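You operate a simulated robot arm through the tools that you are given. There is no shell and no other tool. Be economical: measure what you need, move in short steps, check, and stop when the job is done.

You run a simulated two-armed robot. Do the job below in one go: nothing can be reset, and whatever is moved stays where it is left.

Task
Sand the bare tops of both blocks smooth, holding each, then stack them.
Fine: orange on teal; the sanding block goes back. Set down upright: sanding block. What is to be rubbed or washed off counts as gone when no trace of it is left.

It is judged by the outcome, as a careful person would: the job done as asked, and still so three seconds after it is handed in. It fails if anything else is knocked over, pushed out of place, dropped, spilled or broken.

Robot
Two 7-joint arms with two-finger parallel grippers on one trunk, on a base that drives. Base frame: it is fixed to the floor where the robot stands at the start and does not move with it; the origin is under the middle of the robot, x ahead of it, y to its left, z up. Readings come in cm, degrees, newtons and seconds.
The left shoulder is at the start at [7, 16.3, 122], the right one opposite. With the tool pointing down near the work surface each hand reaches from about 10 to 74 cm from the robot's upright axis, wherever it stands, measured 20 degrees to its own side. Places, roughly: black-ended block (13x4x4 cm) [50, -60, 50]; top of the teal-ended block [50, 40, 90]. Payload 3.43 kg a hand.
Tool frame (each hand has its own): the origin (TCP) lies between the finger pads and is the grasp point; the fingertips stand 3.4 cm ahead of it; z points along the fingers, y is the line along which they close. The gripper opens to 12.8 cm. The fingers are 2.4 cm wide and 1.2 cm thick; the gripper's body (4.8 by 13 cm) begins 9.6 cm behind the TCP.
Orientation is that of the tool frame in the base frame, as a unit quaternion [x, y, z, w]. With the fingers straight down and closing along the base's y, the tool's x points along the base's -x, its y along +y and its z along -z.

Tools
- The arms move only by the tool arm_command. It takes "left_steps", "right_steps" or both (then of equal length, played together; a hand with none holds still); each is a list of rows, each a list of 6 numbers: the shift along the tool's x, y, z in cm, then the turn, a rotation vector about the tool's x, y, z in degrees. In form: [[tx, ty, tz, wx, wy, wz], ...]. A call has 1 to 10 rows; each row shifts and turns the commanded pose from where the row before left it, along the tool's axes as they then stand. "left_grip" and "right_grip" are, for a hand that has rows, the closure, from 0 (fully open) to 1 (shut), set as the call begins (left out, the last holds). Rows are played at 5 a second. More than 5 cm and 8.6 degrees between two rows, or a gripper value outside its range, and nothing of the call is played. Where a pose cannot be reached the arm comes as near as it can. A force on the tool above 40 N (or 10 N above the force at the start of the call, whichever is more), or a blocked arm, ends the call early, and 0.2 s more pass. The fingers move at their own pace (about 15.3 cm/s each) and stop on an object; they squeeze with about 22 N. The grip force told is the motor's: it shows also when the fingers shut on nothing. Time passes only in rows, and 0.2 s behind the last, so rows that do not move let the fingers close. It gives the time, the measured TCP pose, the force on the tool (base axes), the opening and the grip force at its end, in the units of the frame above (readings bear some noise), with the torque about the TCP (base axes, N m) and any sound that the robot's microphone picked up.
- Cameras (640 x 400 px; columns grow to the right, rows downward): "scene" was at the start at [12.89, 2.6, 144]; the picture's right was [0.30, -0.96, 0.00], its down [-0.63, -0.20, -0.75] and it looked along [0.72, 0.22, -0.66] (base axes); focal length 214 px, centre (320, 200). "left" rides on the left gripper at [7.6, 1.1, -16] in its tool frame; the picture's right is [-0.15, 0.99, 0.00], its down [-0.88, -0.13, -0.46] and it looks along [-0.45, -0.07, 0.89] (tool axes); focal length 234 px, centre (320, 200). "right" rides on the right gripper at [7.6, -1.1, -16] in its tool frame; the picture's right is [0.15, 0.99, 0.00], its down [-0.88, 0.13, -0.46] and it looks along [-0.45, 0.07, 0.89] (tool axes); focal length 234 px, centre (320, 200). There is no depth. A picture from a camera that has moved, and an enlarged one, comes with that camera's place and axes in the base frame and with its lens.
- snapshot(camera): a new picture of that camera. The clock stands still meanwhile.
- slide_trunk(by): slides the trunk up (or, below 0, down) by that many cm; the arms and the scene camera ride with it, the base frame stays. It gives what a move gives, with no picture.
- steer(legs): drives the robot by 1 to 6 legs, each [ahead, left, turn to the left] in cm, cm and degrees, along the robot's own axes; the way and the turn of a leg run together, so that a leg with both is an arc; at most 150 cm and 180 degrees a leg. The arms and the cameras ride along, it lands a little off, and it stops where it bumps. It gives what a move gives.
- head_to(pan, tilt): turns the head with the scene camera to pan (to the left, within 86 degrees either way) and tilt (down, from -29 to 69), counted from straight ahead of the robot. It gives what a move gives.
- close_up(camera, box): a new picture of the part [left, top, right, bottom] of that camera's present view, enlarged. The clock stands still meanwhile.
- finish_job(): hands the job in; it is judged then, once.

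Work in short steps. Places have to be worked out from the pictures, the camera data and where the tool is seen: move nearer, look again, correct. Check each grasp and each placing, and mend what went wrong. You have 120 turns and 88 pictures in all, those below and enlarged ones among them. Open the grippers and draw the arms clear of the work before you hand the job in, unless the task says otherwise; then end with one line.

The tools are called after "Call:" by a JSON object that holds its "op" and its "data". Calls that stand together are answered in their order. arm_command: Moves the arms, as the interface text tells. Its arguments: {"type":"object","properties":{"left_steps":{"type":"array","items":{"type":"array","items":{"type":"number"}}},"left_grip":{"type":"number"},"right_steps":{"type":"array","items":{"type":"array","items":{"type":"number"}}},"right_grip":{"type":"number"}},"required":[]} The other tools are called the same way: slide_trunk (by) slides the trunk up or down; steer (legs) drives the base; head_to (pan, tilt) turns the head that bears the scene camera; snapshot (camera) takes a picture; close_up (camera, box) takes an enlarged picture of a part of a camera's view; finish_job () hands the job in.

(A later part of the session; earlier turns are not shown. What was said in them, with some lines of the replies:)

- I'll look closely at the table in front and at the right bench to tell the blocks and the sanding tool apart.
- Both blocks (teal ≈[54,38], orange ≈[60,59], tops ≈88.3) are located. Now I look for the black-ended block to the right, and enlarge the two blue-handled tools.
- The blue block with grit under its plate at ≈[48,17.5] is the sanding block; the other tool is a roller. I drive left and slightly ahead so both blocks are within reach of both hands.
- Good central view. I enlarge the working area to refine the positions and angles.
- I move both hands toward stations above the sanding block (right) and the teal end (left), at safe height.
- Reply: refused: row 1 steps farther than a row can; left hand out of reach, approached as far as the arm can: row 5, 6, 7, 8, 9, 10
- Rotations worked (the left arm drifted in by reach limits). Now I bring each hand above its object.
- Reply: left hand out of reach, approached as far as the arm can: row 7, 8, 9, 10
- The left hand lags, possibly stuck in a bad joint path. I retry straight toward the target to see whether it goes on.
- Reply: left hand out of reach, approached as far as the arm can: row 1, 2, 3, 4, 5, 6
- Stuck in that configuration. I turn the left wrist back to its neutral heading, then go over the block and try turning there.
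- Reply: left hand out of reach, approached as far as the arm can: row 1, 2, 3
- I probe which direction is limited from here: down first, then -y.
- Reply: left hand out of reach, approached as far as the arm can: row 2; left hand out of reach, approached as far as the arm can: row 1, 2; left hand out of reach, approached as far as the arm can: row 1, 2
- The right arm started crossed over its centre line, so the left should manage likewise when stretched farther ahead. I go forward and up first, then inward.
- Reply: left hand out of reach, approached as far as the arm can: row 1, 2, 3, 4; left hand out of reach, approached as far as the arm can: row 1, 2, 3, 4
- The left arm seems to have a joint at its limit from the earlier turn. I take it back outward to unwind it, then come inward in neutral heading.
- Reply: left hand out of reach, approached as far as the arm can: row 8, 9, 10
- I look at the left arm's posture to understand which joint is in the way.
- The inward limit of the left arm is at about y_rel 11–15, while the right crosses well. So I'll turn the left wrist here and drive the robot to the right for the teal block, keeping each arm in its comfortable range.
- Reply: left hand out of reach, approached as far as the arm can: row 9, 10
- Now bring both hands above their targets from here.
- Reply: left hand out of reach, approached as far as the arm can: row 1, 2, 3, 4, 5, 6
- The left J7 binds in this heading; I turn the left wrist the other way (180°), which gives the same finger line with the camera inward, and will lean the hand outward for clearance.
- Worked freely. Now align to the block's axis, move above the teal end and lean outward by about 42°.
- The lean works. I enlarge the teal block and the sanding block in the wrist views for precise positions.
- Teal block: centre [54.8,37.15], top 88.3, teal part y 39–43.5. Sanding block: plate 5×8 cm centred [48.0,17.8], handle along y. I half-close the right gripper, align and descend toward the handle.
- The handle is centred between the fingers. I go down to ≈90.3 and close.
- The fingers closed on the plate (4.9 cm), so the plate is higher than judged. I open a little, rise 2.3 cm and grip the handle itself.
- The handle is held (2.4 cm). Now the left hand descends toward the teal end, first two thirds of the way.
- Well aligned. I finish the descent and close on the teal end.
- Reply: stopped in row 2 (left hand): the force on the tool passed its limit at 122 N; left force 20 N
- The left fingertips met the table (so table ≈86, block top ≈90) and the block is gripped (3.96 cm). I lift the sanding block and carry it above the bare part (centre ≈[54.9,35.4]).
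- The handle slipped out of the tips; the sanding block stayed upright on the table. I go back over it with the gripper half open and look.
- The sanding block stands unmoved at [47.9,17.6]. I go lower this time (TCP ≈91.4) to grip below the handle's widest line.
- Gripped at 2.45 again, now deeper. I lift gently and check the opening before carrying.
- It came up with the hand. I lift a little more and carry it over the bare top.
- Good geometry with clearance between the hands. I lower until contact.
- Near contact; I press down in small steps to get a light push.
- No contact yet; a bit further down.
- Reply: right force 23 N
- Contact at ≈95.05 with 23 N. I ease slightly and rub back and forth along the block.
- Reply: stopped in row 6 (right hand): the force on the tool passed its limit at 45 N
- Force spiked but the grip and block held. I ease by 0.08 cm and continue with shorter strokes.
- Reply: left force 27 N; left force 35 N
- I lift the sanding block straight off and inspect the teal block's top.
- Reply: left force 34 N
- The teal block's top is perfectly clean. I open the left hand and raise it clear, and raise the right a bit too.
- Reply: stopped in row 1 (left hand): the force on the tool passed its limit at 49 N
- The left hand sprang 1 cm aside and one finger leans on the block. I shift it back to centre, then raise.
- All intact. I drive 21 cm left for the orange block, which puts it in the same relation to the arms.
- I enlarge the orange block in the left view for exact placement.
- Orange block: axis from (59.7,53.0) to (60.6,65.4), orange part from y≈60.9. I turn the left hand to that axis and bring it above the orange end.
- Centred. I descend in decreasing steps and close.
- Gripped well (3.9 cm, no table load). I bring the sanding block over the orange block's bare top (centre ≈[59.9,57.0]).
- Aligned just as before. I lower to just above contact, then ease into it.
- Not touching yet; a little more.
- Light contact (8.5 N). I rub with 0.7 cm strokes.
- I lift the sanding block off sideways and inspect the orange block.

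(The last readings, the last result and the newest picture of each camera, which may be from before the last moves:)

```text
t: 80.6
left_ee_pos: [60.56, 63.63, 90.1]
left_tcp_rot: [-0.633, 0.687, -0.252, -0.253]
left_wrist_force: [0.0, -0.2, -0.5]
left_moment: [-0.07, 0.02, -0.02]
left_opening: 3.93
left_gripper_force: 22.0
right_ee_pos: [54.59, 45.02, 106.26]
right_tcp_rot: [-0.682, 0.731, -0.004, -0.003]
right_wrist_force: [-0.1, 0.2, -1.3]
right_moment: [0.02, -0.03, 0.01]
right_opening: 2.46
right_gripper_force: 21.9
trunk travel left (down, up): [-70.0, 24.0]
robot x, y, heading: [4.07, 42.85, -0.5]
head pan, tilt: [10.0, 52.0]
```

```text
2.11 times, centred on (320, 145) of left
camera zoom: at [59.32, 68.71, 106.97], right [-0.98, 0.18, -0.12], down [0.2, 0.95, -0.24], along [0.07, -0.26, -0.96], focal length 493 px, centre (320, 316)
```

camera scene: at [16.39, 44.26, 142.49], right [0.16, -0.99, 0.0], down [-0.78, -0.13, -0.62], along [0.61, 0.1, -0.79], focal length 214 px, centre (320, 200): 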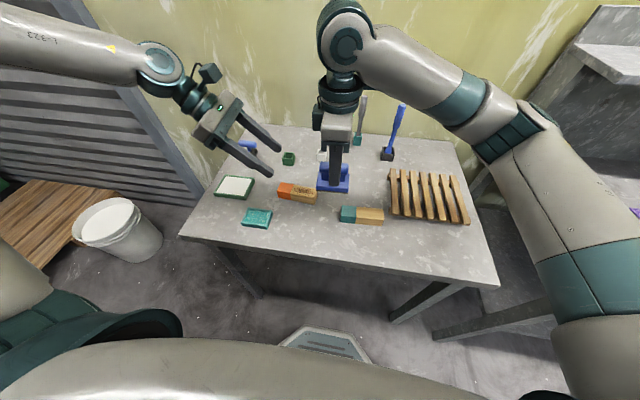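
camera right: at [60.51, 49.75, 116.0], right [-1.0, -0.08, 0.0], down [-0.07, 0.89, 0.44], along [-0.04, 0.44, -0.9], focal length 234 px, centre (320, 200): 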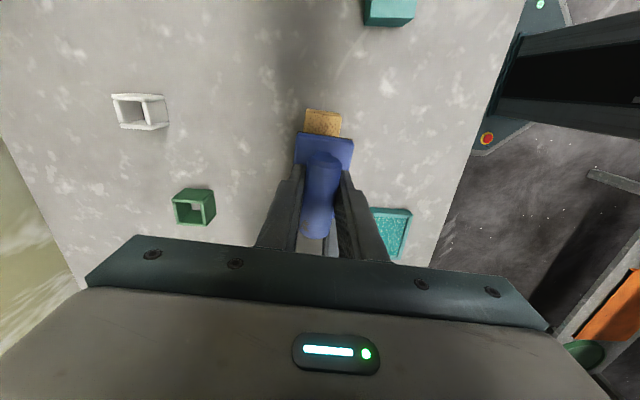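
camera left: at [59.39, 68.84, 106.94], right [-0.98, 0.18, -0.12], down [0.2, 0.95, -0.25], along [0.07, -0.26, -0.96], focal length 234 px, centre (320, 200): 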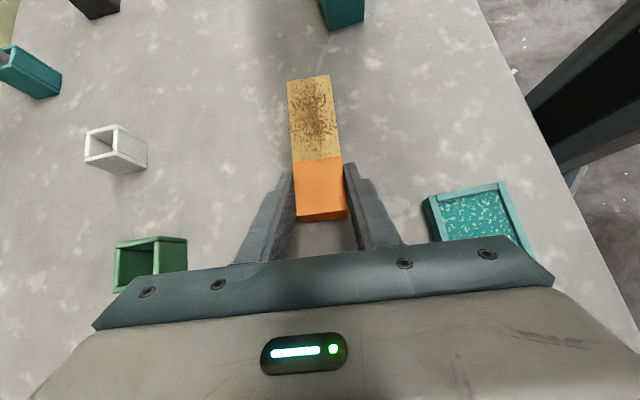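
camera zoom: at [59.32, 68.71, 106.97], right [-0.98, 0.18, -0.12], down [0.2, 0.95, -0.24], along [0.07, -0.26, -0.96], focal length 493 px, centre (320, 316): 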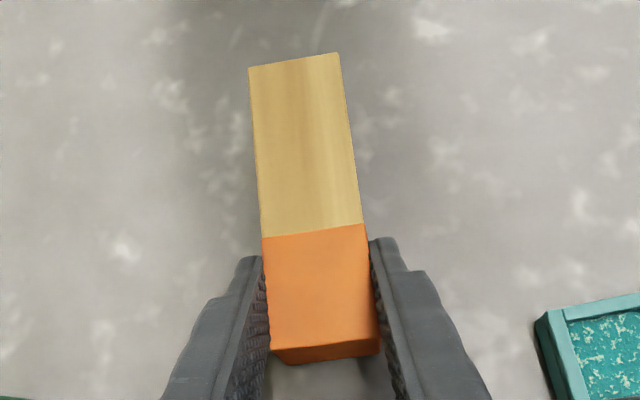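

Clean too. Now the sanding block goes back: I carry it to its original place and hover there.

Call:
{"op": "arm_command", "data": {"right_steps": [[0, 0, 0, 0, 0, -3.5], [3.93, 0.92, 0, 0, 0, 0], [3.93, 0.92, 0, 0, 0, 0], [3.93, 0.92, 0, 0, 0, 0], [3.93, 0.92, 0, 0, 0, 0], [3.93, 0.92, 0, 0, 0, 0], [3.93, 0.92, 0, 0, 0, 0], [3.93, 0.92, 0, 0, 0, 0], [0, 0, 3, 0, 0, 0], [0, 0, 3, 0, 0, 0]]}}

Call:
{"op": "snapshot", "data": {"camera": "right"}}

```text
t: 82.8
left_ee_pos: [60.57, 63.68, 90.08]
left_tcp_rot: [-0.633, 0.687, -0.252, -0.253]
left_wrist_force: [-1.0, 0.1, 2.0]
left_moment: [-0.22, 0.06, -0.03]
left_opening: 3.91
left_gripper_force: 22.4
right_ee_pos: [47.92, 18.06, 100.48]
right_tcp_rot: [-0.704, 0.71, -0.005, -0.004]
right_wrist_force: [0.6, 0.0, -1.0]
right_moment: [-0.01, -0.02, 0.0]
right_opening: 2.46
right_gripper_force: 22.1
trunk travel left (down, up): [-70.0, 24.0]
robot x, y, heading: [3.97, 43.11, -0.7]
head pan, tilt: [10.0, 52.0]
```

```text
36 pictures are left
camera right: at [49.02, 10.55, 116.5], right [-0.99, -0.14, 0.0], down [-0.12, 0.89, 0.44], along [-0.06, 0.44, -0.9], focal length 234 px, centre (320, 200)
```

right: 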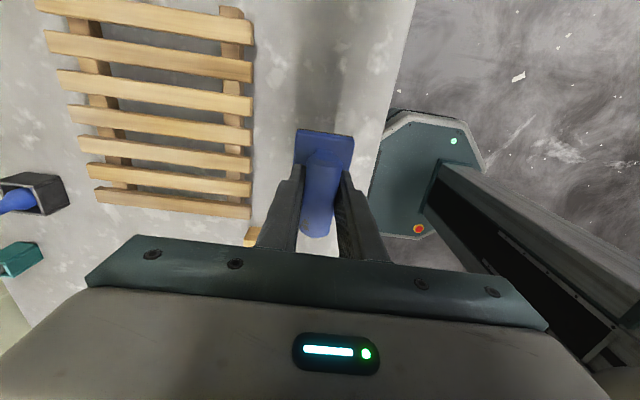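

Slight correction (0.5 cm), then lower to near the table.

Call:
{"op": "arm_command", "data": {"right_steps": [[0.5, -0.2, 2.5, 0, 0, 0], [0, 0, 2.5, 0, 0, 0], [0, 0, 2.2, 0, 0, 0], [0, 0, 1.2, 0, 0, 0], [0, 0, 0.4, 0, 0, 0]]}}

Call:
{"op": "arm_command", "data": {"right_steps": [[0, 0, 0.2, 0, 0, 0], [0, 0, 0.2, 0, 0, 0], [0, 0, 0.15, 0, 0, 0]]}}

```text
t: 84.0
left_ee_pos: [60.51, 63.77, 90.09]
left_tcp_rot: [-0.633, 0.686, -0.254, -0.254]
left_wrist_force: [-0.3, -0.4, 2.6]
left_moment: [0.03, 0.02, 0.04]
left_opening: 3.93
left_gripper_force: 21.9
right_ee_pos: [48.08, 17.48, 91.56]
right_tcp_rot: [-0.704, 0.71, -0.003, -0.004]
right_wrist_force: [1.3, 0.8, -0.5]
right_moment: [-0.04, -0.01, -0.01]
right_opening: 2.47
right_gripper_force: 22.1
trunk travel left (down, up): [-70.0, 24.0]
robot x, y, heading: [3.9, 42.79, -0.5]
head pan, tilt: [10.0, 52.0]
```

```text
t: 84.8
left_ee_pos: [60.37, 63.71, 90.13]
left_tcp_rot: [-0.633, 0.686, -0.252, -0.253]
left_wrist_force: [0.4, -0.8, 0.7]
left_moment: [0.06, -0.01, -0.01]
left_opening: 3.95
left_gripper_force: 22.5
right_ee_pos: [48.12, 17.49, 91.27]
right_tcp_rot: [-0.704, 0.71, -0.006, -0.003]
right_wrist_force: [1.3, -3.6, 19.8]
right_moment: [0.57, 0.26, -0.04]
right_opening: 2.46
right_gripper_force: 22.0
trunk travel left (down, up): [-70.0, 24.0]
robot x, y, heading: [3.92, 42.86, -0.6]
head pan, tilt: [10.0, 52.0]
```

It stands on the table. I ease the load, open partly and rise.

Call:
{"op": "arm_command", "data": {"right_steps": [[0, 0, -0.12, 0, 0, 0], [0, 0, 0, 0, 0, 0]]}}

Call:
{"op": "arm_command", "data": {"right_steps": [[0, 0, 0, 0, 0, 0], [0, 0, 0, 0, 0, 0], [0, 0, -2, 0, 0, 0], [0, 0, -3, 0, 0, 0], [0, 0, -4, 0, 0, 0], [0, 0, -4, 0, 0, 0]], "right_grip": 0.55}}

Call:
{"op": "snapshot", "data": {"camera": "right"}}

Call:
{"op": "snapshot", "data": {"camera": "scene"}}

```text
t: 85.4
left_ee_pos: [60.44, 63.68, 90.14]
left_tcp_rot: [-0.634, 0.686, -0.252, -0.253]
left_wrist_force: [-0.2, -0.2, 0.1]
left_moment: [0.06, -0.01, -0.01]
left_opening: 3.95
left_gripper_force: 21.6
right_ee_pos: [48.16, 17.44, 91.34]
right_tcp_rot: [-0.704, 0.71, -0.005, -0.003]
right_wrist_force: [5.2, -4.9, 19.4]
right_moment: [0.49, -0.08, -0.17]
right_opening: 2.45
right_gripper_force: 21.3
trunk travel left (down, up): [-70.0, 24.0]
robot x, y, heading: [4.21, 43.25, -0.8]
head pan, tilt: [10.0, 52.0]
```

```text
t: 86.8
left_ee_pos: [60.61, 63.76, 90.12]
left_tcp_rot: [-0.634, 0.686, -0.253, -0.253]
left_wrist_force: [0.1, 1.9, 2.5]
left_moment: [0.13, 0.09, -0.05]
left_opening: 3.96
left_gripper_force: 22.4
right_ee_pos: [48.12, 17.65, 104.16]
right_tcp_rot: [-0.704, 0.71, -0.004, -0.005]
right_wrist_force: [-0.5, -0.5, -0.4]
right_moment: [-0.02, 0.0, -0.02]
right_opening: 5.77
right_gripper_force: 0.1
trunk travel left (down, up): [-70.0, 24.0]
robot x, y, heading: [3.93, 42.79, -0.7]
head pan, tilt: [10.0, 52.0]
```

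```text
35 pictures are left
camera right: at [49.19, 10.25, 120.28], right [-0.99, -0.14, 0.0], down [-0.12, 0.89, 0.44], along [-0.06, 0.44, -0.9], focal length 234 px, centre (320, 200)
```

right: 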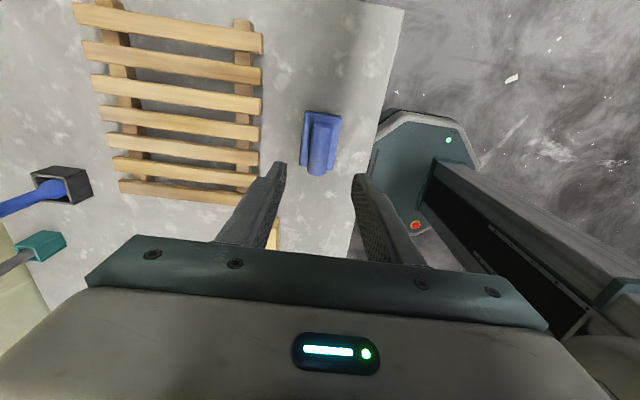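

```text
34 pictures are left
camera scene: at [16.35, 44.34, 142.49], right [0.16, -0.99, 0.0], down [-0.78, -0.13, -0.62], along [0.61, 0.1, -0.79], focal length 214 px, centre (320, 200)
```

scene: 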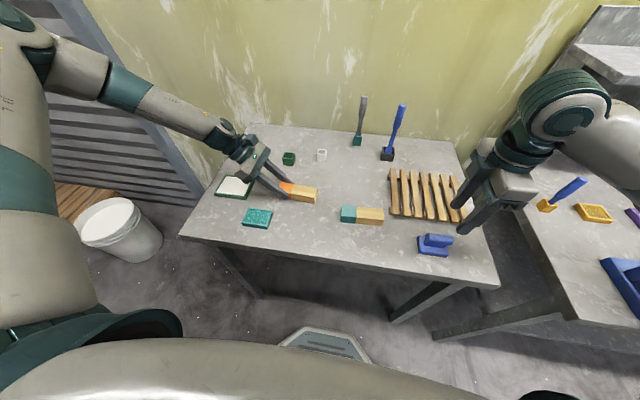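

The sanding block is back, upright. Now I free the left hand from the orange block and retreat it outward; the right hand will do the stacking with an upright grasp at the centre.

Call:
{"op": "arm_command", "data": {"left_steps": [[0, 0, 0, 0, 0, 0], [0, 0, 0, 0, 0, 0], [0.67, 0, -0.74, 0, 0, 0], [2.67, 0, -2.97, 0, 0, 0], [2.67, 0, -2.97, 0, 0, 0], [2.67, 0, -2.97, 0, 0, 0], [2.67, 0, -2.97, 0, 0, 0], [-2.78, 0, -2.5, 0, 0, 0], [-2.78, 0, -2.5, 0, 0, 0], [-2.78, 0, -2.5, 0, 0, 0]], "left_grip": 0.4}}

Call:
{"op": "close_up", "data": {"camera": "scene", "box": [240, 150, 460, 270]}}

```text
t: 89.0
left_ee_pos: [60.75, 75.0, 106.76]
left_tcp_rot: [-0.632, 0.687, -0.252, -0.254]
left_wrist_force: [-0.7, 1.0, -0.4]
left_moment: [0.01, 0.03, 0.0]
left_opening: 7.69
left_gripper_force: 0.1
right_ee_pos: [48.07, 17.62, 104.09]
right_tcp_rot: [-0.704, 0.71, -0.004, -0.005]
right_wrist_force: [1.0, 0.0, -0.8]
right_moment: [0.0, 0.01, 0.05]
right_opening: 5.75
right_gripper_force: 0.1
trunk travel left (down, up): [-70.0, 24.0]
robot x, y, heading: [4.09, 43.45, -0.8]
head pan, tilt: [10.0, 52.0]
```

```text
2.91 times, centred on (350, 210) of scene
camera zoom: at [16.35, 44.39, 142.5], right [0.16, -0.99, 0.0], down [-0.78, -0.13, -0.62], along [0.61, 0.1, -0.79], focal length 624 px, centre (233, 171)
```

zoom: 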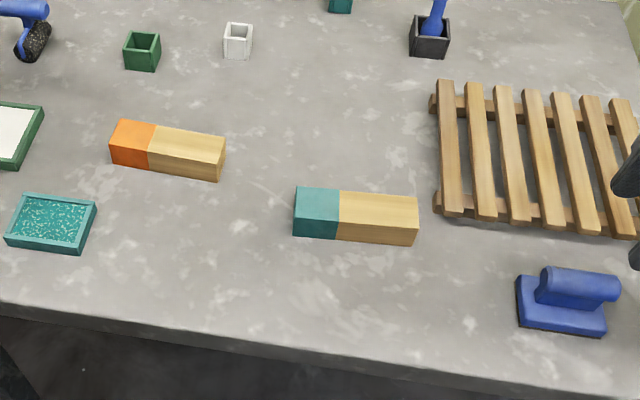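

Both tops are clean. The right hand moves toward the orange block at safe height for a view.

Call:
{"op": "arm_command", "data": {"right_steps": [[0, 0, -3, 0, 0, 0], [0, 0, -3, 0, 0, 0], [-4.2, -1.5, 0, 0, 0, 0.5], [-4.2, -1.5, 0, 0, 0, 0.5], [-4.2, -1.5, 0, 0, 0, 0.5], [-4.2, -1.5, 0, 0, 0, 0.5], [-4.2, -1.5, 0, 0, 0, 0.5], [-4.2, -1.5, 0, 0, 0, 0.5], [-4.2, -1.5, 0, 0, 0, 0.5], [-4.2, -1.5, 0, 0, 0, 0]]}}

Call:
{"op": "close_up", "data": {"camera": "right", "box": [240, 80, 400, 240]}}

```text
t: 91.2
left_ee_pos: [60.85, 75.04, 106.62]
left_tcp_rot: [-0.632, 0.687, -0.252, -0.255]
left_wrist_force: [0.3, 0.5, -0.3]
left_moment: [0.03, 0.01, 0.02]
left_opening: 7.67
left_gripper_force: 0.1
right_ee_pos: [61.61, 51.13, 109.5]
right_tcp_rot: [-0.682, 0.731, -0.006, -0.005]
right_wrist_force: [0.2, 0.5, -0.4]
right_moment: [-0.02, 0.01, 0.0]
right_opening: 5.74
right_gripper_force: 0.0
trunk travel left (down, up): [-70.0, 24.0]
robot x, y, heading: [3.91, 42.73, -0.7]
head pan, tilt: [10.0, 52.0]
```

```text
2.50 times, centred on (320, 160) of right
camera zoom: at [62.23, 43.81, 125.56], right [-1.0, -0.08, 0.0], down [-0.07, 0.89, 0.44], along [-0.04, 0.44, -0.9], focal length 585 px, centre (320, 300)
```

zoom: 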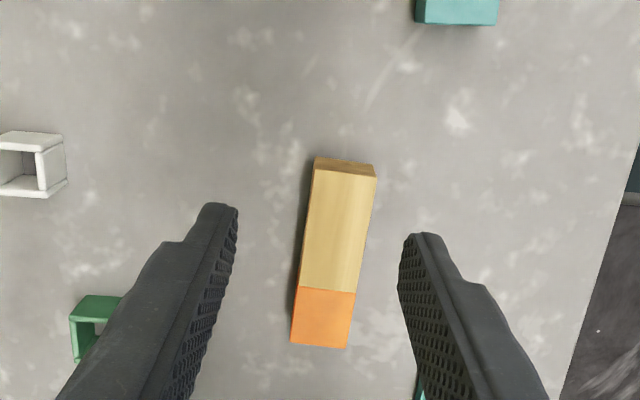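

Orange centre ≈[60.15,58.9]. I move above it, open slightly wider, and descend part way.

Call:
{"op": "arm_command", "data": {"right_steps": [[-3.85, 1.0, 0, 0, 0, 0], [-3.85, 1.0, 0, 0, 0, 0], [0, 0, 4, 0, 0, 0], [0, 0, 4, 0, 0, 0], [0, 0, 4, 0, 0, 0], [0, 0, 2.5, 0, 0, 0]], "right_grip": 0.45}}

Call:
{"op": "snapshot", "data": {"camera": "right"}}

```text
t: 92.6
left_ee_pos: [60.85, 74.78, 106.7]
left_tcp_rot: [-0.633, 0.686, -0.253, -0.254]
left_wrist_force: [0.3, -0.4, -0.1]
left_moment: [-0.01, 0.03, 0.0]
left_opening: 7.69
left_gripper_force: 0.1
right_ee_pos: [59.95, 58.33, 95.27]
right_tcp_rot: [-0.683, 0.731, -0.004, -0.005]
right_wrist_force: [0.0, -0.5, 0.0]
right_moment: [0.03, 0.01, 0.01]
right_opening: 7.06
right_gripper_force: 0.0
trunk travel left (down, up): [-70.0, 24.0]
robot x, y, heading: [4.33, 43.15, -0.5]
head pan, tilt: [10.0, 52.0]
```

```text
31 pictures are left
camera right: at [60.63, 51.04, 111.2], right [-1.0, -0.08, 0.0], down [-0.07, 0.89, 0.44], along [-0.04, 0.44, -0.9], focal length 234 px, centre (320, 200)
```

right: 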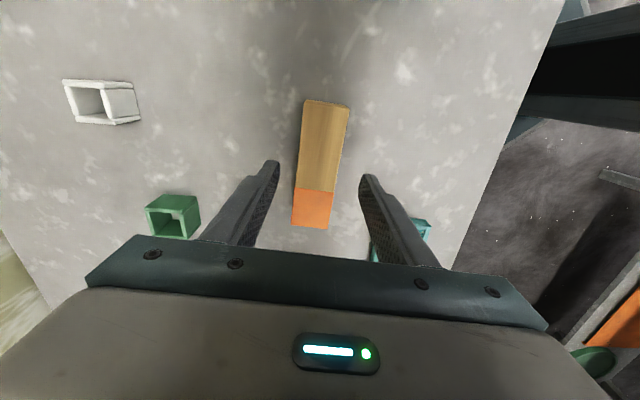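

Centred between the fingers. Final descent and close.

Call:
{"op": "arm_command", "data": {"right_steps": [[-0.3, -0.15, 2, 0, 0, 0], [0, 0, 2, 0, 0, 0], [0, 0, 0.9, 0, 0, 0], [0, 0, 0.2, 0, 0, 0]]}}

Call:
{"op": "arm_command", "data": {"right_steps": [[0, 0, 0, 0, 0, 0], [0, 0, 0, 0, 0, 0], [0, 0, 0, 0, 0, 0]], "right_grip": 1.0}}

Call:
{"op": "snapshot", "data": {"camera": "right"}}

```text
t: 93.6
left_ee_pos: [60.79, 74.91, 106.7]
left_tcp_rot: [-0.633, 0.687, -0.252, -0.254]
left_wrist_force: [0.6, 0.3, -0.2]
left_moment: [0.01, 0.0, -0.03]
left_opening: 7.69
left_gripper_force: 0.1
right_ee_pos: [60.18, 58.65, 90.15]
right_tcp_rot: [-0.683, 0.731, -0.005, -0.004]
right_wrist_force: [0.2, -0.5, -0.2]
right_moment: [0.03, 0.0, 0.02]
right_opening: 7.05
right_gripper_force: 0.1
trunk travel left (down, up): [-70.0, 24.0]
robot x, y, heading: [4.0, 43.03, -0.6]
head pan, tilt: [10.0, 52.0]
```

```text
t: 94.4
left_ee_pos: [60.71, 74.99, 106.83]
left_tcp_rot: [-0.633, 0.687, -0.252, -0.254]
left_wrist_force: [0.1, -0.2, -0.8]
left_moment: [0.03, 0.02, -0.03]
left_opening: 7.66
left_gripper_force: 0.0
right_ee_pos: [60.24, 58.64, 90.0]
right_tcp_rot: [-0.682, 0.731, -0.005, -0.003]
right_wrist_force: [-0.5, 0.9, -0.4]
right_moment: [-0.01, -0.05, 0.01]
right_opening: 3.98
right_gripper_force: 21.8
trunk travel left (down, up): [-70.0, 24.0]
robot x, y, heading: [4.18, 43.05, -0.3]
head pan, tilt: [10.0, 52.0]
```

```text
30 pictures are left
camera right: at [60.77, 51.17, 106.11], right [-1.0, -0.08, 0.0], down [-0.07, 0.89, 0.44], along [-0.04, 0.44, -0.9], focal length 234 px, centre (320, 200)
```

right: 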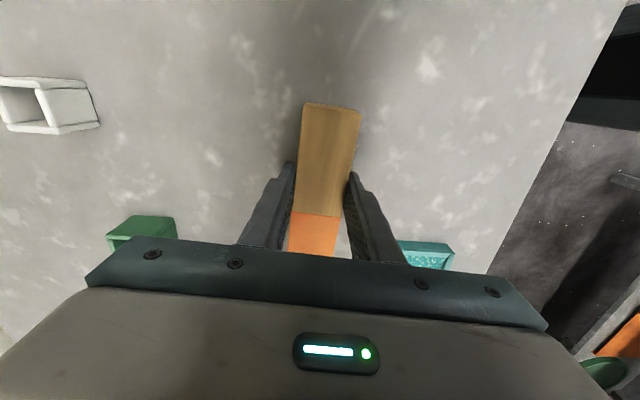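

The orange block is held at its centre. I lift it and carry it above the teal block (estimated centre [54.7,37.9], axis 3.5° ccw), hovering.

Call:
{"op": "arm_command", "data": {"right_steps": [[0, 0, -2, 0, 0, 0], [0, 0, -4, 0, 0, 0], [0, 0, -4, 0, 0, 0], [4.26, 0.81, 0, 0, 0, 0], [4.26, 0.81, 0, 0, 0, 0], [4.26, 0.81, 0, 0, 0, 0], [4.26, 0.81, 0, 0, 0, 0], [4.26, 0.81, 0, 0, 0, 0], [0, 0, 1, 0, 0, -7.3]]}}

Call:
{"op": "close_up", "data": {"camera": "scene", "box": [280, 130, 440, 250]}}

Call:
{"op": "snapshot", "data": {"camera": "right"}}

Call:
{"op": "snapshot", "data": {"camera": "left"}}

```text
t: 96.4
left_ee_pos: [60.89, 74.97, 106.74]
left_tcp_rot: [-0.633, 0.687, -0.252, -0.254]
left_wrist_force: [0.1, 1.0, 0.2]
left_moment: [-0.05, -0.01, 0.01]
left_opening: 7.7
left_gripper_force: 0.0
right_ee_pos: [54.52, 37.95, 99.34]
right_tcp_rot: [0.727, -0.686, 0.004, 0.006]
right_wrist_force: [0.6, -0.9, -1.3]
right_moment: [0.0, 0.03, 0.02]
right_opening: 3.95
right_gripper_force: 21.8
trunk travel left (down, up): [-70.0, 24.0]
robot x, y, heading: [4.12, 42.72, -0.6]
head pan, tilt: [10.0, 52.0]
```

```text
3.33 times, centred on (360, 190) of scene
camera zoom: at [16.45, 44.42, 142.48], right [0.16, -0.99, 0.0], down [-0.78, -0.13, -0.61], along [0.61, 0.1, -0.79], focal length 715 px, centre (187, 233)
```

zoom: 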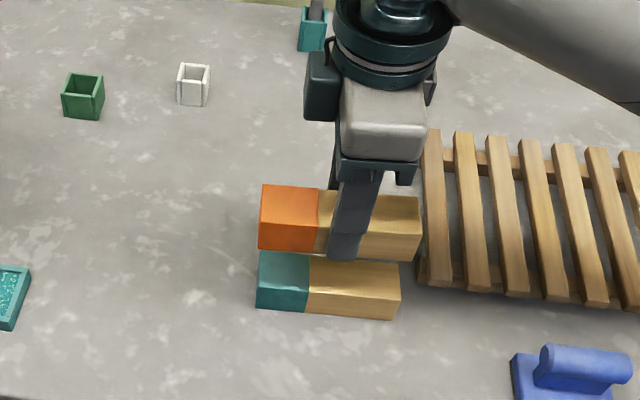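

```text
28 pictures are left
camera right: at [56.11, 30.61, 115.42], right [-0.98, -0.2, 0.0], down [-0.18, 0.88, 0.44], along [-0.09, 0.43, -0.9], focal length 234 px, centre (320, 200)
```

right: 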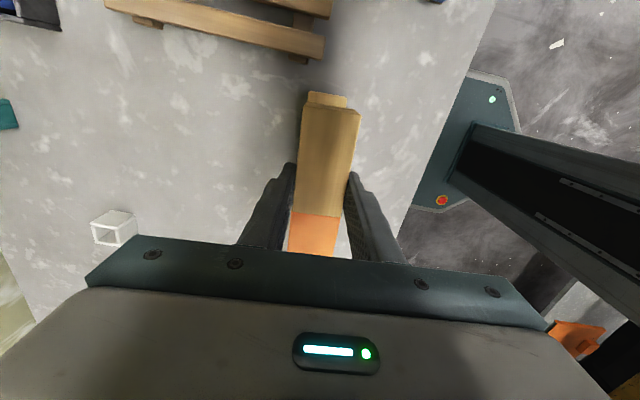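

```text
27 pictures are left
camera left: at [59.68, 80.1, 123.53], right [-0.98, 0.18, -0.12], down [0.2, 0.95, -0.25], along [0.07, -0.27, -0.96], focal length 234 px, centre (320, 200)
```

left: 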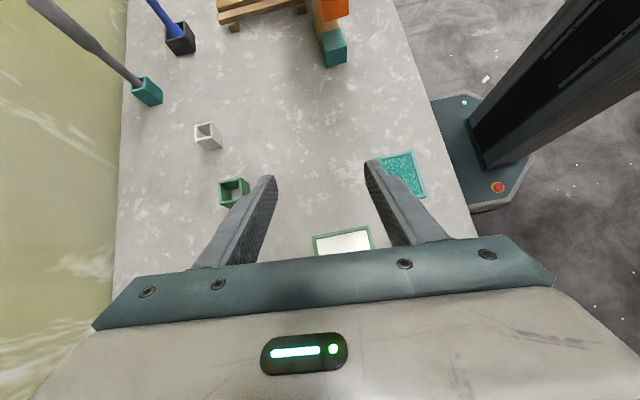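

Nearly aligned; I shift about 0.25 cm in x and -0.4 cm in y, then lower to just above contact.

Call:
{"op": "arm_command", "data": {"right_steps": [[0.41, -0.23, 1.5, 0, 0, 0], [0, 0, 2, 0, 0, 0], [0, 0, 1, 0, 0, 0], [0, 0, 0.3, 0, 0, 0]]}}

Call:
{"op": "close_up", "data": {"camera": "scene", "box": [320, 150, 400, 220]}}

Call:
{"op": "close_up", "data": {"camera": "right", "box": [270, 70, 390, 170]}}

```text
t: 97.4
left_ee_pos: [60.87, 74.88, 106.68]
left_tcp_rot: [-0.633, 0.687, -0.252, -0.254]
left_wrist_force: [-0.3, -0.5, 0.1]
left_moment: [-0.01, 0.0, -0.01]
left_opening: 7.69
left_gripper_force: 0.1
right_ee_pos: [54.9, 37.39, 94.55]
right_tcp_rot: [0.728, -0.686, 0.005, 0.004]
right_wrist_force: [-0.3, 0.1, -0.9]
right_moment: [0.0, 0.01, -0.01]
right_opening: 3.93
right_gripper_force: 21.5
trunk travel left (down, up): [-70.0, 24.0]
robot x, y, heading: [4.17, 43.0, -0.8]
head pan, tilt: [10.0, 52.0]
```

```text
5.71 times, centred on (360, 185) of scene
camera zoom: at [16.41, 44.31, 142.49], right [0.16, -0.99, 0.0], down [-0.78, -0.13, -0.62], along [0.61, 0.1, -0.79], focal length 1226 px, centre (91, 286)
```

zoom: 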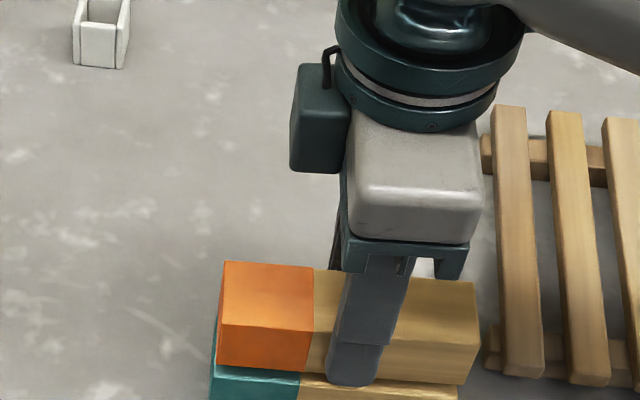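

```text
4.00 times, centred on (330, 120) of right
camera zoom: at [56.48, 29.99, 110.58], right [-0.98, -0.2, 0.0], down [-0.18, 0.88, 0.44], along [-0.09, 0.43, -0.9], focal length 937 px, centre (280, 520)
```

zoom: 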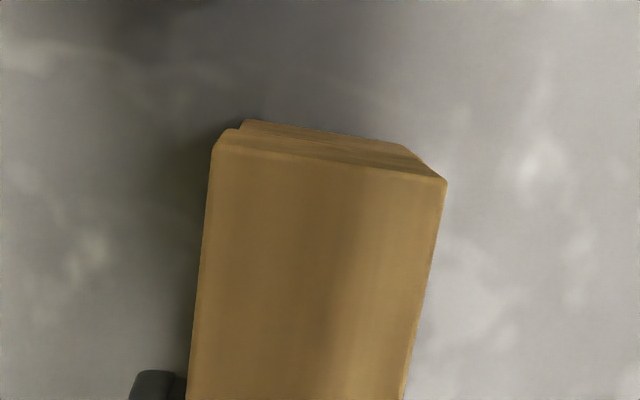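

I want to see the contact line itself, so another enlarged view lower down.

Call:
{"op": "close_up", "data": {"camera": "scene", "box": [325, 180, 405, 235]}}

```text
7.27 times, centred on (365, 208) of scene
camera zoom: at [16.41, 44.31, 142.49], right [0.16, -0.99, 0.0], down [-0.78, -0.13, -0.62], along [0.61, 0.1, -0.79], focal length 1560 px, centre (-7, 146)
```

zoom: 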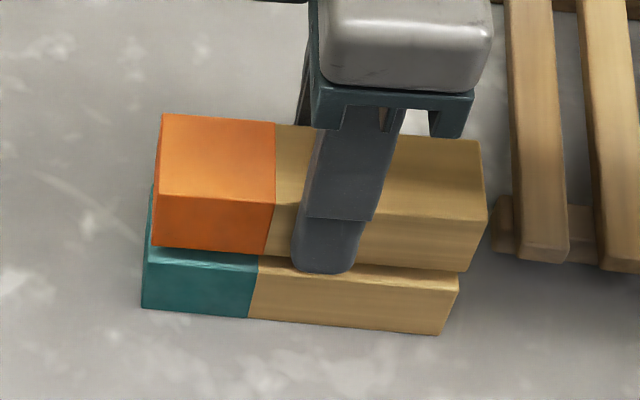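

Orange is off by ≈0.2 cm in x, -0.25 cm in y and 2° in angle. I correct and lower to contact.

Call:
{"op": "arm_command", "data": {"right_steps": [[-0.26, 0.18, 0, 0, 0, -2.2], [0, 0, 0.25, 0, 0, 0], [0, 0, 0.15, 0, 0, 0], [0, 0, 0.1, 0, 0, 0]]}}

Call:
{"op": "close_up", "data": {"camera": "scene", "box": [325, 180, 405, 235]}}

```text
t: 98.4
left_ee_pos: [60.74, 74.9, 106.83]
left_tcp_rot: [-0.633, 0.687, -0.252, -0.254]
left_wrist_force: [0.4, 0.3, -1.1]
left_moment: [0.06, 0.0, 0.02]
left_opening: 7.67
left_gripper_force: 0.1
right_ee_pos: [54.65, 37.63, 94.02]
right_tcp_rot: [0.74, -0.672, 0.004, 0.005]
right_wrist_force: [-0.1, 0.8, -0.5]
right_moment: [0.0, 0.01, 0.01]
right_opening: 3.93
right_gripper_force: 22.0
trunk travel left (down, up): [-70.0, 24.0]
robot x, y, heading: [4.1, 43.23, -0.6]
head pan, tilt: [10.0, 52.0]
```

```text
7.27 times, centred on (365, 208) of scene
camera zoom: at [16.4, 44.31, 142.49], right [0.16, -0.99, 0.0], down [-0.78, -0.13, -0.62], along [0.61, 0.1, -0.79], focal length 1560 px, centre (-7, 146)
```

zoom: 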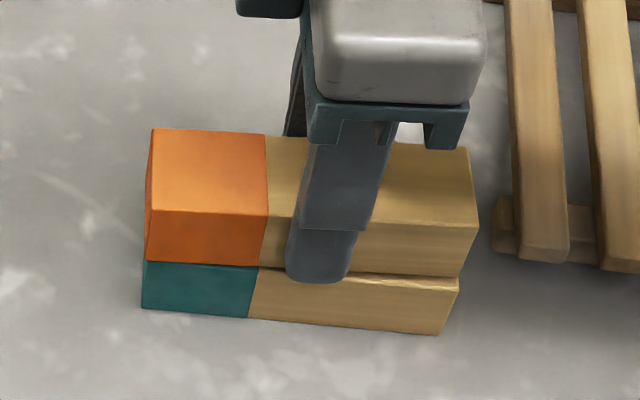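

Now lined up very well. I lower in tiny steps until it bears.

Call:
{"op": "arm_command", "data": {"right_steps": [[0, 0, 0.1, 0, 0, 0], [0, 0, 0.1, 0, 0, 0]]}}

```text
t: 99.0
left_ee_pos: [60.77, 74.89, 106.71]
left_tcp_rot: [-0.633, 0.686, -0.253, -0.254]
left_wrist_force: [0.4, -0.1, 0.9]
left_moment: [0.0, 0.02, -0.02]
left_opening: 7.69
left_gripper_force: 0.2
right_ee_pos: [54.81, 37.66, 93.72]
right_tcp_rot: [0.741, -0.672, 0.003, 0.005]
right_wrist_force: [-0.8, 0.0, -0.6]
right_moment: [-0.01, 0.02, 0.03]
right_opening: 3.93
right_gripper_force: 21.7
trunk travel left (down, up): [-70.0, 24.0]
robot x, y, heading: [4.16, 43.51, -0.5]
head pan, tilt: [10.0, 52.0]
```

Call:
{"op": "arm_command", "data": {"right_steps": [[0, 0, 0.1, 0, 0, 0], [0, 0, 0.1, 0, 0, 0]]}}

```text
t: 99.6
left_ee_pos: [60.79, 74.84, 106.62]
left_tcp_rot: [-0.633, 0.687, -0.252, -0.254]
left_wrist_force: [-0.3, -0.4, 0.6]
left_moment: [0.0, 0.03, 0.0]
left_opening: 7.7
left_gripper_force: 0.1
right_ee_pos: [54.62, 37.59, 93.58]
right_tcp_rot: [0.74, -0.672, 0.004, 0.005]
right_wrist_force: [-0.3, -0.2, -1.1]
right_moment: [0.0, 0.01, 0.02]
right_opening: 3.94
right_gripper_force: 22.6
trunk travel left (down, up): [-70.0, 24.0]
robot x, y, heading: [3.87, 42.8, -0.7]
head pan, tilt: [10.0, 52.0]
```

Still unloaded (the block weighs ≈1 N); I continue in tiny steps.

Call:
{"op": "arm_command", "data": {"right_steps": [[0, 0, 0.1, 0, 0, 0], [0, 0, 0.1, 0, 0, 0]]}}

Call:
{"op": "close_up", "data": {"camera": "scene", "box": [325, 180, 405, 235]}}

```text
t: 100.2
left_ee_pos: [60.73, 75.01, 106.83]
left_tcp_rot: [-0.633, 0.686, -0.253, -0.254]
left_wrist_force: [0.8, -0.4, -0.5]
left_moment: [0.01, 0.01, -0.03]
left_opening: 7.67
left_gripper_force: 0.1
right_ee_pos: [54.6, 37.69, 93.65]
right_tcp_rot: [0.74, -0.672, 0.005, 0.004]
right_wrist_force: [2.8, -1.5, 10.4]
right_moment: [-0.32, -0.06, 0.03]
right_opening: 3.93
right_gripper_force: 21.9
trunk travel left (down, up): [-70.0, 24.0]
robot x, y, heading: [4.31, 43.11, -0.6]
head pan, tilt: [10.0, 52.0]
```

```text
7.27 times, centred on (365, 208) of scene
camera zoom: at [16.33, 44.3, 142.52], right [0.16, -0.99, 0.0], down [-0.78, -0.13, -0.62], along [0.61, 0.1, -0.79], focal length 1560 px, centre (-7, 146)
```

zoom: 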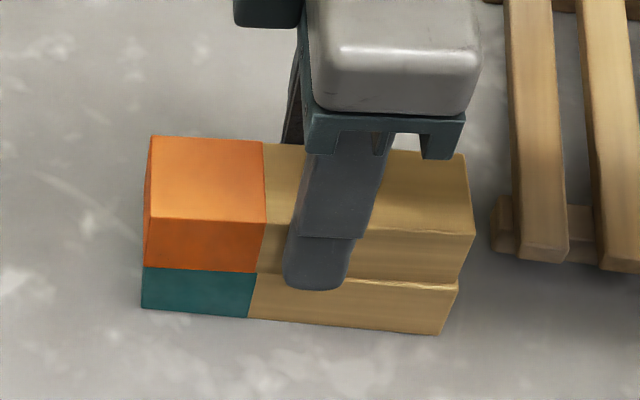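

Contact (10 N), well stacked. I relieve the load slightly, open and rise straight up.

Call:
{"op": "arm_command", "data": {"right_steps": [[0, 0, -0.06, 0, 0, 0], [0, 0, 0, 0, 0, 0]]}}

Call:
{"op": "arm_command", "data": {"right_steps": [[0, 0, 0, 0, 0, 0], [0, 0, 0, 0, 0, 0], [0, 0, -0.7, 0, 0, 0], [0, 0, -2, 0, 0, 0], [0, 0, -3, 0, 0, 0], [0, 0, -4, 0, 0, 0], [0, 0, -4, 0, 0, 0], [0, 0, -4, 0, 0, 0]], "right_grip": 0.5}}

Call:
{"op": "arm_command", "data": {"right_steps": [[4, 1, 0, 0, 0, 0], [4, 1, 0, 0, 0, 0], [4, 1, 0, 0, 0, 0], [4, 1, 0, 0, 0, 0], [4, 1, 0, 0, 0, 0]], "right_grip": 0}}

Call:
{"op": "snapshot", "data": {"camera": "scene"}}

Call:
{"op": "close_up", "data": {"camera": "scene", "box": [240, 140, 460, 270]}}

```text
t: 100.8
left_ee_pos: [60.82, 74.86, 106.82]
left_tcp_rot: [-0.633, 0.686, -0.253, -0.253]
left_wrist_force: [0.1, -0.2, -0.3]
left_moment: [0.04, -0.01, 0.01]
left_opening: 7.7
left_gripper_force: 0.1
right_ee_pos: [54.61, 37.63, 93.67]
right_tcp_rot: [0.74, -0.672, 0.005, 0.004]
right_wrist_force: [4.4, -3.1, 12.4]
right_moment: [-0.14, -0.17, -0.05]
right_opening: 3.93
right_gripper_force: 21.7
trunk travel left (down, up): [-70.0, 24.0]
robot x, y, heading: [4.15, 43.05, -1.0]
head pan, tilt: [10.0, 52.0]
```

```text
t: 102.6
left_ee_pos: [60.76, 74.9, 106.78]
left_tcp_rot: [-0.633, 0.687, -0.253, -0.253]
left_wrist_force: [-0.4, -0.5, -0.1]
left_moment: [0.0, 0.0, 0.03]
left_opening: 7.64
left_gripper_force: 0.0
right_ee_pos: [54.41, 37.75, 111.35]
right_tcp_rot: [0.74, -0.672, 0.006, 0.005]
right_wrist_force: [-0.9, -0.2, 0.7]
right_moment: [-0.02, -0.02, -0.03]
right_opening: 6.37
right_gripper_force: 0.1
trunk travel left (down, up): [-70.0, 24.0]
robot x, y, heading: [4.22, 42.71, -0.5]
head pan, tilt: [10.0, 52.0]
```

```text
t: 103.8
left_ee_pos: [60.67, 74.79, 106.92]
left_tcp_rot: [-0.633, 0.686, -0.253, -0.253]
left_wrist_force: [0.0, -0.4, 0.0]
left_moment: [0.01, -0.02, 0.0]
left_opening: 7.7
left_gripper_force: 0.2
right_ee_pos: [51.47, 17.11, 111.61]
right_tcp_rot: [0.741, -0.671, 0.004, 0.004]
right_wrist_force: [-0.2, -0.1, -0.2]
right_moment: [0.03, 0.0, 0.02]
right_opening: 12.81
right_gripper_force: 0.0
trunk travel left (down, up): [-70.0, 24.0]
robot x, y, heading: [3.91, 43.07, -0.5]
head pan, tilt: [10.0, 52.0]
```

```text
21 pictures are left
camera scene: at [16.26, 44.11, 142.51], right [0.16, -0.99, 0.0], down [-0.78, -0.13, -0.62], along [0.61, 0.1, -0.79], focal length 214 px, centre (320, 200)
```

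scene: 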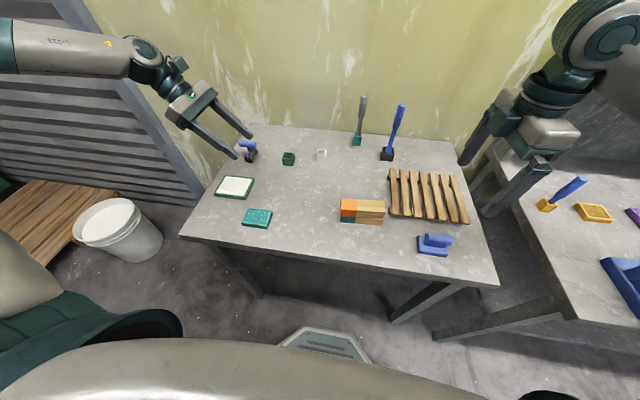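

```text
2.91 times, centred on (350, 205) of scene
camera zoom: at [16.26, 44.11, 142.51], right [0.16, -0.99, 0.0], down [-0.78, -0.13, -0.62], along [0.61, 0.1, -0.79], focal length 624 px, centre (233, 186)
```

zoom: 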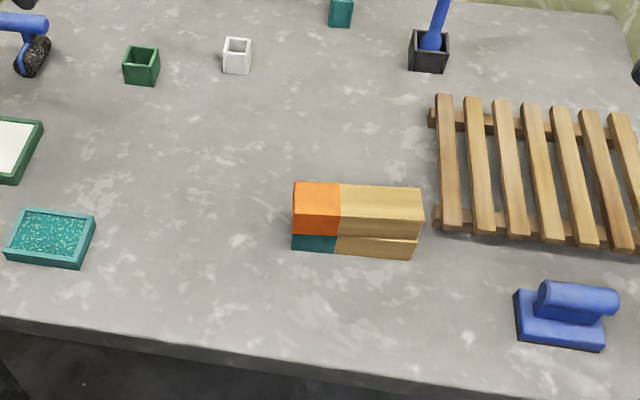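

The stack is neat and stable and the sanding block stands upright in its place. I draw both arms higher and open the left hand.

Call:
{"op": "arm_command", "data": {"right_steps": [[0, 0, -3, 0, 0, 0], [0, 0, -3, 0, 0, 0], [0, 0, -3, 0, 0, 0]], "left_steps": [[2, 0, -2.23, 0, 0, 0], [2, 0, -2.23, 0, 0, 0], [2, 0, -2.23, 0, 0, 0]], "left_grip": 0}}

Call:
{"op": "snapshot", "data": {"camera": "scene"}}

```text
t: 104.6
left_ee_pos: [60.67, 75.09, 115.98]
left_tcp_rot: [-0.633, 0.687, -0.253, -0.254]
left_wrist_force: [0.7, 0.5, 0.4]
left_moment: [0.0, 0.01, 0.03]
left_opening: 12.8
left_gripper_force: 0.1
right_ee_pos: [51.43, 17.4, 120.5]
right_tcp_rot: [0.741, -0.672, 0.004, 0.005]
right_wrist_force: [0.9, 0.3, 0.1]
right_moment: [0.02, -0.02, -0.05]
right_opening: 12.81
right_gripper_force: 0.0
trunk travel left (down, up): [-70.0, 24.0]
robot x, y, heading: [4.12, 43.17, -0.6]
head pan, tilt: [10.0, 52.0]
```

```text
19 pictures are left
camera scene: at [16.31, 44.35, 142.48], right [0.16, -0.99, 0.0], down [-0.78, -0.13, -0.62], along [0.61, 0.1, -0.79], focal length 214 px, centre (320, 200)
```

scene: 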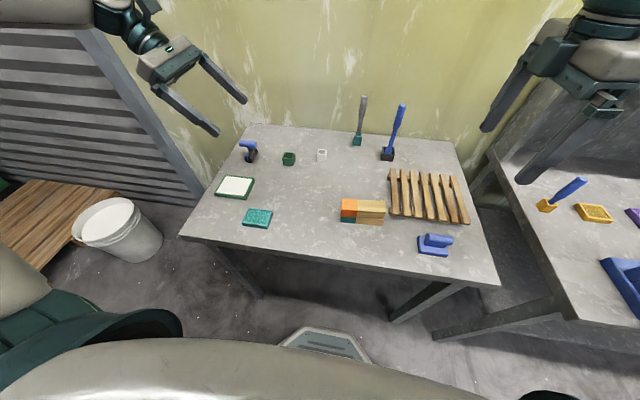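

Everything is in place and both arms are clear, so I hand the job in.

Call:
{"op": "finish_job", "data": {}}

```text
The job is handed in.
```

Both blocks were held and sanded until no trace of roughness showed, the orange block is stacked on the teal one, and the sanding block is back in its place, upright.
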